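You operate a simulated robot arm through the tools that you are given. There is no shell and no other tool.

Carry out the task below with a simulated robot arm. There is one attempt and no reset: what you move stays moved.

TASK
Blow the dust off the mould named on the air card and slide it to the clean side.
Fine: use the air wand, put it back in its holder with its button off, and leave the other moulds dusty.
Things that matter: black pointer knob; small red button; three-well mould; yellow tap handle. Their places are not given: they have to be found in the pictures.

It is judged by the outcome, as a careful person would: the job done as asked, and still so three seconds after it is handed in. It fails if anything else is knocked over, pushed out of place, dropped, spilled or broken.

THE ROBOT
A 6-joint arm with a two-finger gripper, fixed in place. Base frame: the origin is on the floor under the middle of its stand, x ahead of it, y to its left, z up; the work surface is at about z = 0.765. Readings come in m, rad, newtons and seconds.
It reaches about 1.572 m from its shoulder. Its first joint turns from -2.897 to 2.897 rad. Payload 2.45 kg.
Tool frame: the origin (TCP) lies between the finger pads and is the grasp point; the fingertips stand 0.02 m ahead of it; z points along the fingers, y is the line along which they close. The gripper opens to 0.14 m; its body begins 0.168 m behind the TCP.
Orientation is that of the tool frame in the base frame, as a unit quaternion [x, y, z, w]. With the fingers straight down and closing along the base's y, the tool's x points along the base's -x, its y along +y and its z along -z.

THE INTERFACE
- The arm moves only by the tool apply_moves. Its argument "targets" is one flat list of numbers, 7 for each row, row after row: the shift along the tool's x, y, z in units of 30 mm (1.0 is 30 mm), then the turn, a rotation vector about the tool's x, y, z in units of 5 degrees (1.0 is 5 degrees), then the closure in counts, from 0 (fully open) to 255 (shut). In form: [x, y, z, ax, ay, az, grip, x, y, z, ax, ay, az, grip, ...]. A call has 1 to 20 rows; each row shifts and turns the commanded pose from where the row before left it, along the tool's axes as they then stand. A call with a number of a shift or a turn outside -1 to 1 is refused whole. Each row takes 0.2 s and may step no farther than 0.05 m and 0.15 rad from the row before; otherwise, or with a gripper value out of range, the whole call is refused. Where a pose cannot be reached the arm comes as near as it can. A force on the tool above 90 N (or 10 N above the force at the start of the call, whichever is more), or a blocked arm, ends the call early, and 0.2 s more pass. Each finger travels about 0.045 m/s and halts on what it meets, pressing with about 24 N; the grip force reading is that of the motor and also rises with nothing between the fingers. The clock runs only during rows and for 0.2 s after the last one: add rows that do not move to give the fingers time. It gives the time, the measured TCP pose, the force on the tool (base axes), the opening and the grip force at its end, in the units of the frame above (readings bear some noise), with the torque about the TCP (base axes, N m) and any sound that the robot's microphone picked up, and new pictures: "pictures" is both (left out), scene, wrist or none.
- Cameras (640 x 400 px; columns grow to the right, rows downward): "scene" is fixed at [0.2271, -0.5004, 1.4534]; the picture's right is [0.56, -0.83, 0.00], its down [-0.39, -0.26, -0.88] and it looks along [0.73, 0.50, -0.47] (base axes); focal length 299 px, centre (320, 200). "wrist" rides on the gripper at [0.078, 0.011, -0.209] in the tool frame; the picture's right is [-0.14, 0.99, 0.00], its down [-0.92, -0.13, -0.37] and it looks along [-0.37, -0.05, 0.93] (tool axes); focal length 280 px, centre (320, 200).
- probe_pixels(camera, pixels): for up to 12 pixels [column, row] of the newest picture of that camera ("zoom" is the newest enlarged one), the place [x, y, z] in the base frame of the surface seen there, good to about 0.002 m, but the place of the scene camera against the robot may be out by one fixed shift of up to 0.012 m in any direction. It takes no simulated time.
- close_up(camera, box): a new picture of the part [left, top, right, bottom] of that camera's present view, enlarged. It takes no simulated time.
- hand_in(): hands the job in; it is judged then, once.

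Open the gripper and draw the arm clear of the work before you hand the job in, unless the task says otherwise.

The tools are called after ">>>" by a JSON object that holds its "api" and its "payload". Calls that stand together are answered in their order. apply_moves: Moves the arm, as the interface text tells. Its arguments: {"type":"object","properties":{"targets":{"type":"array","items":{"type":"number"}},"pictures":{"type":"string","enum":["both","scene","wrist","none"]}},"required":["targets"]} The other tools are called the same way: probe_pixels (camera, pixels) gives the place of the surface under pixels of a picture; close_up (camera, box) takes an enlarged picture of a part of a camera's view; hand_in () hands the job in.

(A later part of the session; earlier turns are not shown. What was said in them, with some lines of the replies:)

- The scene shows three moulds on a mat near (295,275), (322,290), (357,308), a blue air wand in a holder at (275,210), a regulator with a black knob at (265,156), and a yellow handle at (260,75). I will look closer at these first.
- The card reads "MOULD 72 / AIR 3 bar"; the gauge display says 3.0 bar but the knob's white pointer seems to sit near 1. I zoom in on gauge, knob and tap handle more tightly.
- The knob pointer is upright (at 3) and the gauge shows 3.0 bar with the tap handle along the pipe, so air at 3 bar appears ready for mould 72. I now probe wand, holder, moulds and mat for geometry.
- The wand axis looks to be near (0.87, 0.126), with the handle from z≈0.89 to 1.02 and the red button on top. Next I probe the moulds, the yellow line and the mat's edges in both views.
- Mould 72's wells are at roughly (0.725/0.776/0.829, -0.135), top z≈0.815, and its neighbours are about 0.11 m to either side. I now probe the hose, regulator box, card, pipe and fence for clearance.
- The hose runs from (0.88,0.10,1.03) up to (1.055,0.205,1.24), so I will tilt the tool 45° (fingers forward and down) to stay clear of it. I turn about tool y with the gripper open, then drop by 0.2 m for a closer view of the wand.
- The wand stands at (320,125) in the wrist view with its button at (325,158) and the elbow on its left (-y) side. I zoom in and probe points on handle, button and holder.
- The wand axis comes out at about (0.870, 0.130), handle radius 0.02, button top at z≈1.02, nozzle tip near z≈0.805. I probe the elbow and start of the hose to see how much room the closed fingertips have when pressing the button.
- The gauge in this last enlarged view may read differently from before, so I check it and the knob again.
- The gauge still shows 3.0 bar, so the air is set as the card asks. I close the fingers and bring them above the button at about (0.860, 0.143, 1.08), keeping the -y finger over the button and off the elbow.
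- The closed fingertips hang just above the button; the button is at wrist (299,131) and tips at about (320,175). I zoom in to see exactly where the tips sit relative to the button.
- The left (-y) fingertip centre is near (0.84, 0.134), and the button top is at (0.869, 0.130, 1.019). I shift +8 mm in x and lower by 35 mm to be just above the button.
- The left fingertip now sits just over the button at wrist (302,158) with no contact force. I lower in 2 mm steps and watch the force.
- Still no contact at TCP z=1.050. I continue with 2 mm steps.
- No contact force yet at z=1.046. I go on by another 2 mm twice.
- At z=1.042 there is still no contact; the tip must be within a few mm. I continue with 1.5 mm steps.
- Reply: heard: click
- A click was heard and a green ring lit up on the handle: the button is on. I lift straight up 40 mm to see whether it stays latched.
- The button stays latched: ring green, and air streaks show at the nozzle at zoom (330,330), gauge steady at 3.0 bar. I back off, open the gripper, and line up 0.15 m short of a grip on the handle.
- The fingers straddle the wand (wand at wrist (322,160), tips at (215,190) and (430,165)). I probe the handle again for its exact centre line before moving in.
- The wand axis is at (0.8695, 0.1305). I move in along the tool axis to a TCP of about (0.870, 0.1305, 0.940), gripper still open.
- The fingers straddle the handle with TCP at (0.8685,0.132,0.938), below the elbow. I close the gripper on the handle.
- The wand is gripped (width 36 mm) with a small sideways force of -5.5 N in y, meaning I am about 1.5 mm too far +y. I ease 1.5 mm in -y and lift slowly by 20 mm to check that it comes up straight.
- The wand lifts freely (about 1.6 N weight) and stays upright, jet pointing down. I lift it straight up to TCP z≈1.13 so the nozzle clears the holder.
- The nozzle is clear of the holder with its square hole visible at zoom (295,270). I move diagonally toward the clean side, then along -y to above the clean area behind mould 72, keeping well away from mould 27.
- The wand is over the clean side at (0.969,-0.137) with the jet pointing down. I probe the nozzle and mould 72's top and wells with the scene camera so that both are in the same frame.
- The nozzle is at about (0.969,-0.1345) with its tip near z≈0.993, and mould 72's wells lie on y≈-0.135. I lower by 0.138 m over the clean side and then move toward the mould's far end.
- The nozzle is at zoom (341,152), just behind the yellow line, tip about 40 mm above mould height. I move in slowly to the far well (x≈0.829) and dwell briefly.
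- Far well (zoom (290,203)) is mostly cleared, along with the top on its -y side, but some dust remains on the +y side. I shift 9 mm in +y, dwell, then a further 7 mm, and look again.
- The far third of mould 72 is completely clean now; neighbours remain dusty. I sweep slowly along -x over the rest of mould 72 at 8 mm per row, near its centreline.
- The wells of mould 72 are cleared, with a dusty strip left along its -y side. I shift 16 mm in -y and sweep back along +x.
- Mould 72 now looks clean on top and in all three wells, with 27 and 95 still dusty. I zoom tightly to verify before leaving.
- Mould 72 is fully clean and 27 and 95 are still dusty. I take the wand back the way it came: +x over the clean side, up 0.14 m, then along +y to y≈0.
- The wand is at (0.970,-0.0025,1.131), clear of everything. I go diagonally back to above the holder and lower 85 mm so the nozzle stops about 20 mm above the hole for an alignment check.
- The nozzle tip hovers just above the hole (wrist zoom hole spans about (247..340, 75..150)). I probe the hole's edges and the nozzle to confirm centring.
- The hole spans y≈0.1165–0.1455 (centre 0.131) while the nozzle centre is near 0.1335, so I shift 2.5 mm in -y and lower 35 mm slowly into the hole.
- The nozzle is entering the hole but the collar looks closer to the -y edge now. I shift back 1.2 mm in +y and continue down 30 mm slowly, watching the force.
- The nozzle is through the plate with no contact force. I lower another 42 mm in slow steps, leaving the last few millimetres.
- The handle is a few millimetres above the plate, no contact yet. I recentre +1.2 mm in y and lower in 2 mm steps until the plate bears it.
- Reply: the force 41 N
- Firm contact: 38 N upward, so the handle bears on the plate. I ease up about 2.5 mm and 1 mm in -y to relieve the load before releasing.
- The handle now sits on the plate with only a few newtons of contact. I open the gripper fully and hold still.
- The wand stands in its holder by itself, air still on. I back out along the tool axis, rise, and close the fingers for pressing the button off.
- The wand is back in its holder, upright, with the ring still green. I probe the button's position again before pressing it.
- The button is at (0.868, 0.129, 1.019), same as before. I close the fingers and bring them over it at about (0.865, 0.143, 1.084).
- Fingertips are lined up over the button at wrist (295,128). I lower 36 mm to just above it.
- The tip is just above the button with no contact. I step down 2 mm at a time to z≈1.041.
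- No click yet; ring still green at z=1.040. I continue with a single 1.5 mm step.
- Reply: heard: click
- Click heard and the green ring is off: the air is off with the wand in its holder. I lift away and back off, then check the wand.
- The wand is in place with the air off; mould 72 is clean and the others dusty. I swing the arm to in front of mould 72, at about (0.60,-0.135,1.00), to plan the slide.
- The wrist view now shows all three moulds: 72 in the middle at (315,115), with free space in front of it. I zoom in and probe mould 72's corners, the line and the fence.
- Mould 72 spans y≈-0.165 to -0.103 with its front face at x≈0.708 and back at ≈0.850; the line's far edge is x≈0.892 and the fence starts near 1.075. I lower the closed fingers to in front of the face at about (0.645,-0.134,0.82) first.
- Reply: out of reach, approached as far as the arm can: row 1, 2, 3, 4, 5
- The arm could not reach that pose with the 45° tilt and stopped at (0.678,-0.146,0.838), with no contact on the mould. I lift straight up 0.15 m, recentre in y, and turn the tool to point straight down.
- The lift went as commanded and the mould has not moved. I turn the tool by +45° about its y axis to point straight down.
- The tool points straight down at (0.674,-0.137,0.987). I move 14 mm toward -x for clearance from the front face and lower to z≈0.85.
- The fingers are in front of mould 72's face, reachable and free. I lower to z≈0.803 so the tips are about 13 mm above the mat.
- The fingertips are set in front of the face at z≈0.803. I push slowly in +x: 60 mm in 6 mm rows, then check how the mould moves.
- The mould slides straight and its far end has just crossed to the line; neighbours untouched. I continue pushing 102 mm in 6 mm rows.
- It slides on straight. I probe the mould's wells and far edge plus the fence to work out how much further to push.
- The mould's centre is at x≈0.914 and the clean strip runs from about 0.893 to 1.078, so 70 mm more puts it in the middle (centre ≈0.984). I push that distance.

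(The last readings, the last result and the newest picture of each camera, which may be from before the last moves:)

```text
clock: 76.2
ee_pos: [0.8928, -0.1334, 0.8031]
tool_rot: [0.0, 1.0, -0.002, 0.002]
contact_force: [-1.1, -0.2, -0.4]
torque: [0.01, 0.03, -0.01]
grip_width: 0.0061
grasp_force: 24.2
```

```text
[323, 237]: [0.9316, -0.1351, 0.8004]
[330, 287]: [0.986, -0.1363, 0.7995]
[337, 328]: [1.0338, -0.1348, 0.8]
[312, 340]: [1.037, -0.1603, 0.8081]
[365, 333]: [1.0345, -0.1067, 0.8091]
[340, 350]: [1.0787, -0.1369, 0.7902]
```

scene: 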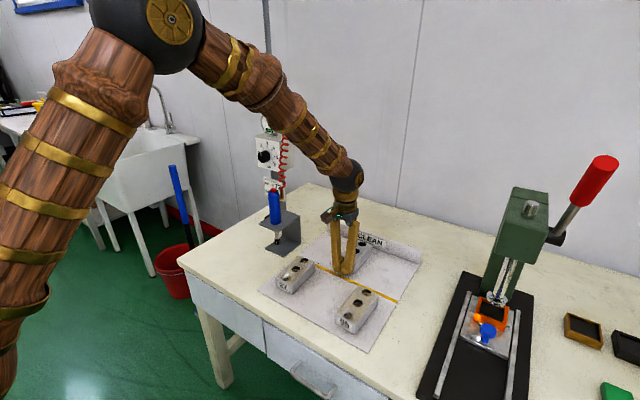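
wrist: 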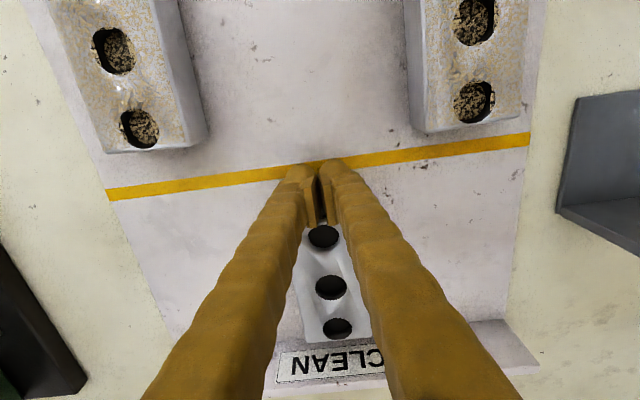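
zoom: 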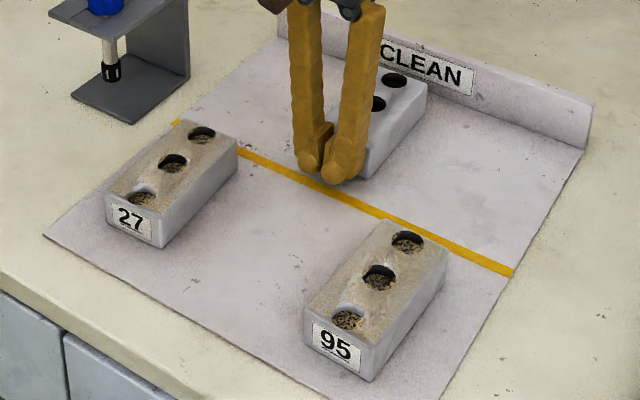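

The wells are now at x≈0.932, 0.986 and 1.034, so mould 72 is wholly past the line and short of the fence. I back off 40 mm in -x, then rise 0.25 m.

>>> {"api": "apply_moves", "payload": {"targets": [0.4, 0, 0, 0, 0, 0, 255, 0.9, 0, 0, 0, 0, 0, 255, 0, 0, -0.9, 0, 0, 0, 255, 0, 0, -1, 0, 0, 0, 255, 0, 0, -1, 0, 0, 0, 255, 0, 0, -1, 0, 0, 0, 200, 0, 0, -1, 0, 0, 0, 100, 0, 0, -1, 0, 0, 0, 0, 0, 0, -1, 0, 0, 0, 0, 0, 0, -1, 0, 0, 0, 0, 0, 0, -1, 0, 0, 0, 0, 0, 0, 0, 0, 0, 0, 0]}}

>>> {"api": "close_up", "payload": {"camera": "scene", "box": [250, 215, 430, 355]}}

```text
clock: 78.8
ee_pos: [0.853, -0.1317, 1.0719]
tool_rot: [0.0, 1.0, 0.0, 0.002]
contact_force: [0.7, 0.1, -0.3]
torque: [-0.03, -0.01, -0.02]
grip_width: 0.1392
grasp_force: 0.1
```

scene: 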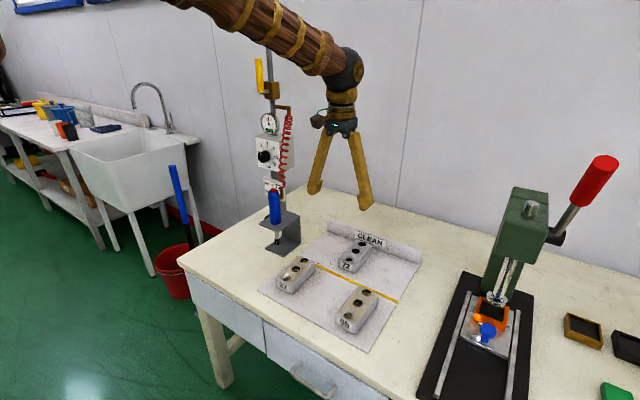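
wrist: 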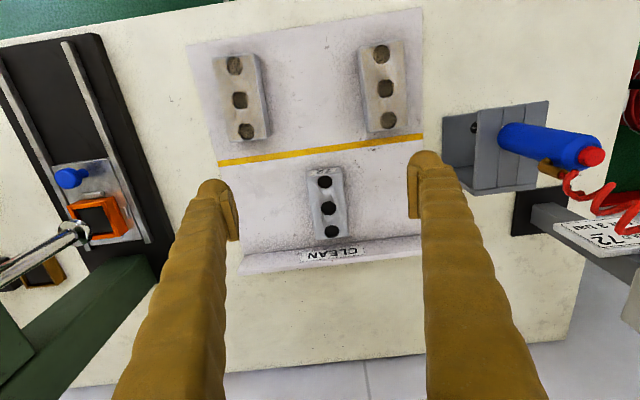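

```text
2.86 times, centred on (340, 285) of scene
```

zoom: 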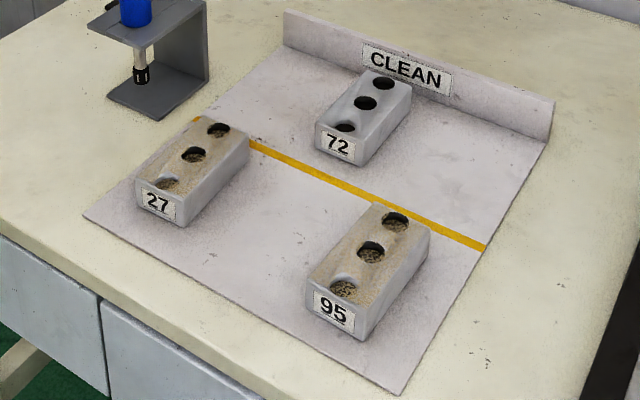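

Mould 72 is clean on the clean side, 27 and 95 are dusty where they were. I draw the arm up and back, clear of the work, with the gripper open.

>>> {"api": "apply_moves", "payload": {"targets": [0.5, 0, -1, 0, 0, 0, 0, 0.5, 0, -1, 0, 0, 0, 0, 0.5, 0, -1, 0, 0, 0, 0, 0.5, 0, -1, 0, 0, 0, 0, 0.5, 0, -1, 0, 0, 0, 0, 0.5, 0, -1, 0, 0, 0, 0, 0.5, 0, -1, 0, 0, 0, 0, 0.5, 0, -1, 0, 0, 0, 0, 0.5, 0, -1, 0, 0, 0, 0, 0, 0, 0, 0, 0, 0, 0, 0, 0, 0, 0, 0, 0, 0]}}

>>> {"api": "close_up", "payload": {"camera": "scene", "box": [235, 165, 325, 265]}}

>>> {"api": "close_up", "payload": {"camera": "scene", "box": [230, 50, 330, 190]}}

>>> {"api": "close_up", "payload": {"camera": "scene", "box": [260, 220, 420, 340]}}

>>> {"api": "close_up", "payload": {"camera": "wrist", "box": [200, 80, 560, 300]}}

```text
clock: 81.2
ee_pos: [0.7172, -0.1323, 1.3392]
tool_rot: [0.001, 1.0, -0.002, 0.001]
contact_force: [0.0, -0.4, 0.5]
torque: [0.01, -0.02, -0.01]
grip_width: 0.1399
grasp_force: 0.0
```

scene: 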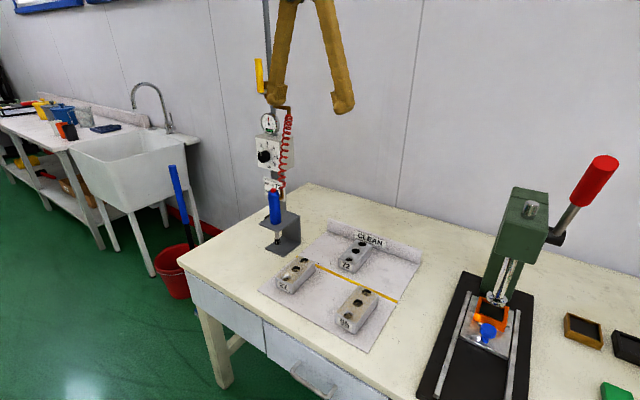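
wrist: 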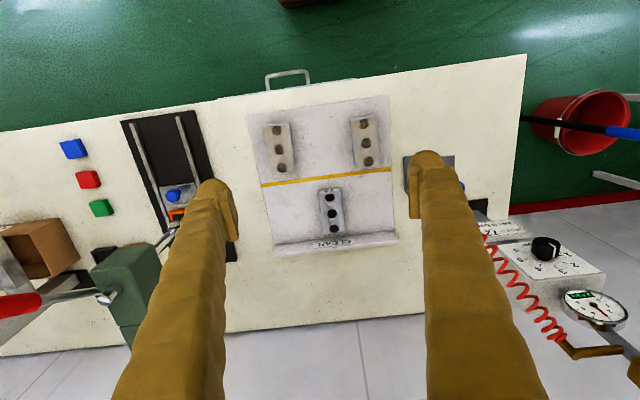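

```text
4.00 times, centred on (280, 215) of scene
```

zoom: 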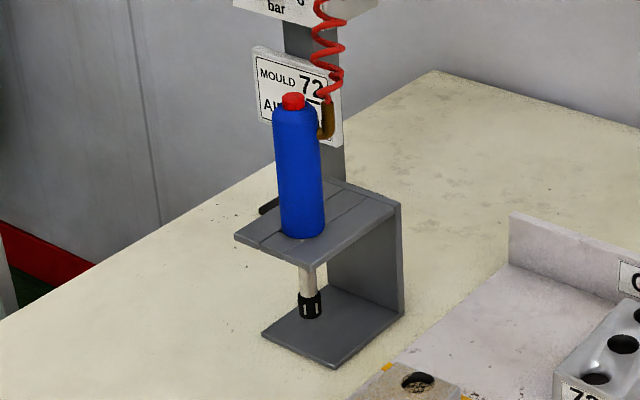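

```text
2.86 times, centred on (280, 120) of scene
```

zoom: 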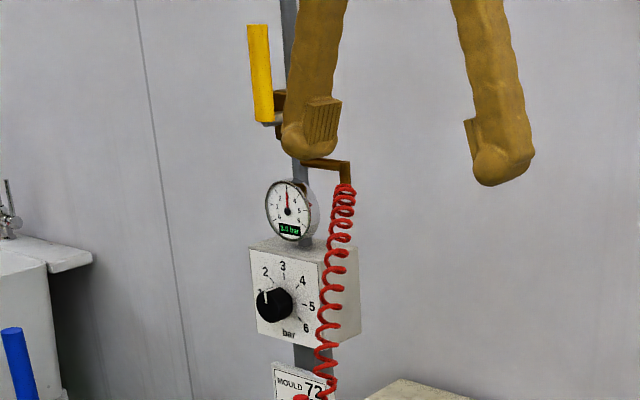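

```text
3.33 times, centred on (340, 280) of scene
```

zoom: 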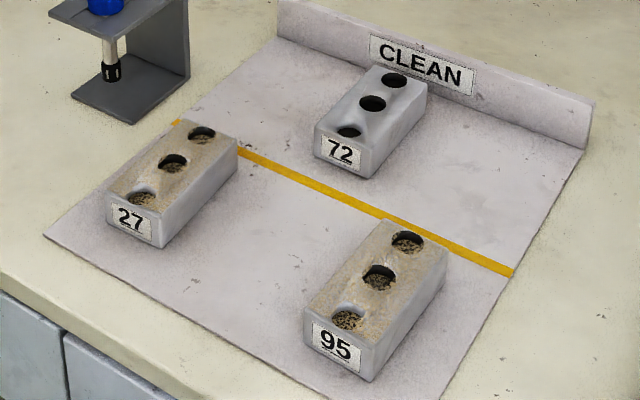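

```text
1.78 times, centred on (380, 190) of wrist
```

zoom: 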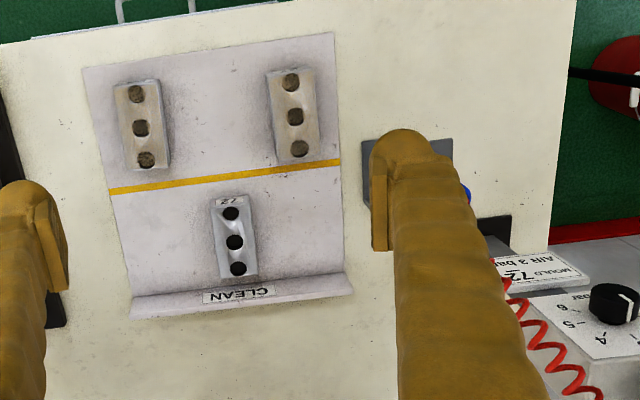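

The wand sits in its holder with ring dark and no air streaks, the gauge and knob are unchanged, and the arm is clear. One last close look at mould 72 before handing in.

>>> {"api": "close_up", "payload": {"camera": "scene", "box": [330, 230, 380, 280]}}

>>> {"api": "close_up", "payload": {"camera": "wrist", "box": [300, 170, 364, 250]}}

```text
8.00 times, centred on (355, 255) of scene
```

zoom: 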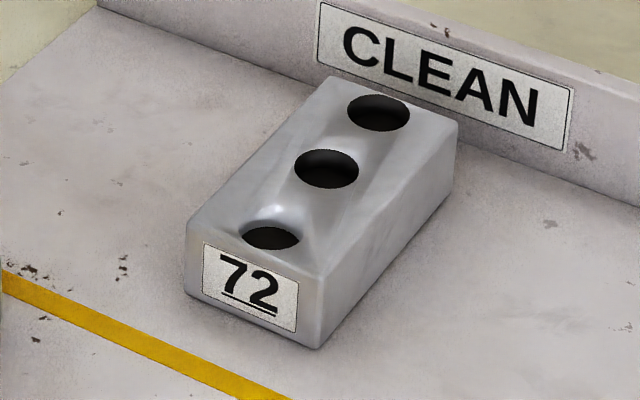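

```text
5.00 times, centred on (332, 210) of wrist
```

zoom: 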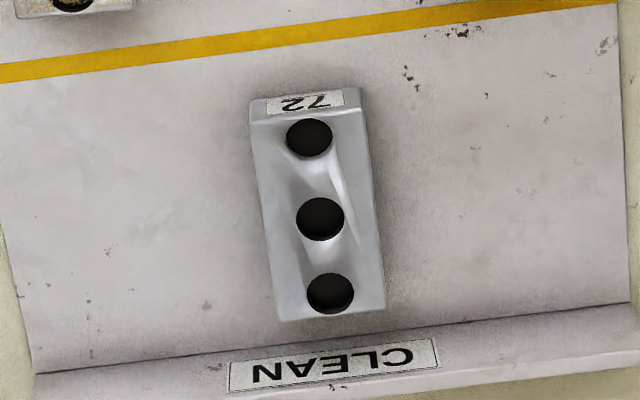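

Mould 72 is dust-free and wholly on the clean side, the wand is holstered and off, and the arm is clear with the gripper open. I hand the job in.

>>> {"api": "hand_in", "payload": {}}

```text
The job is handed in.
```

The job is done and handed in: mould 72, the one named on the air card, is blown clean and sits fully on the clean side, past the yellow line and clear of the fence.

- **Air:** the card asked for 3 bar. The gauge already read 3.0 bar with the tap open, so I left the knob and tap handle alone.
- **Wand:** it is back in its holder, upright. The second press clicked, the green ring went dark and no air shows at the nozzle.
- **Other moulds:** 27 and 95 are still dusty and have not moved.
- **Arm:** drawn up and back with the gripper open.

While I was lining up to push, the arm could not reach one pose and stopped just short of mould 72. It touched nothing, so I straightened the tool and pushed from there.
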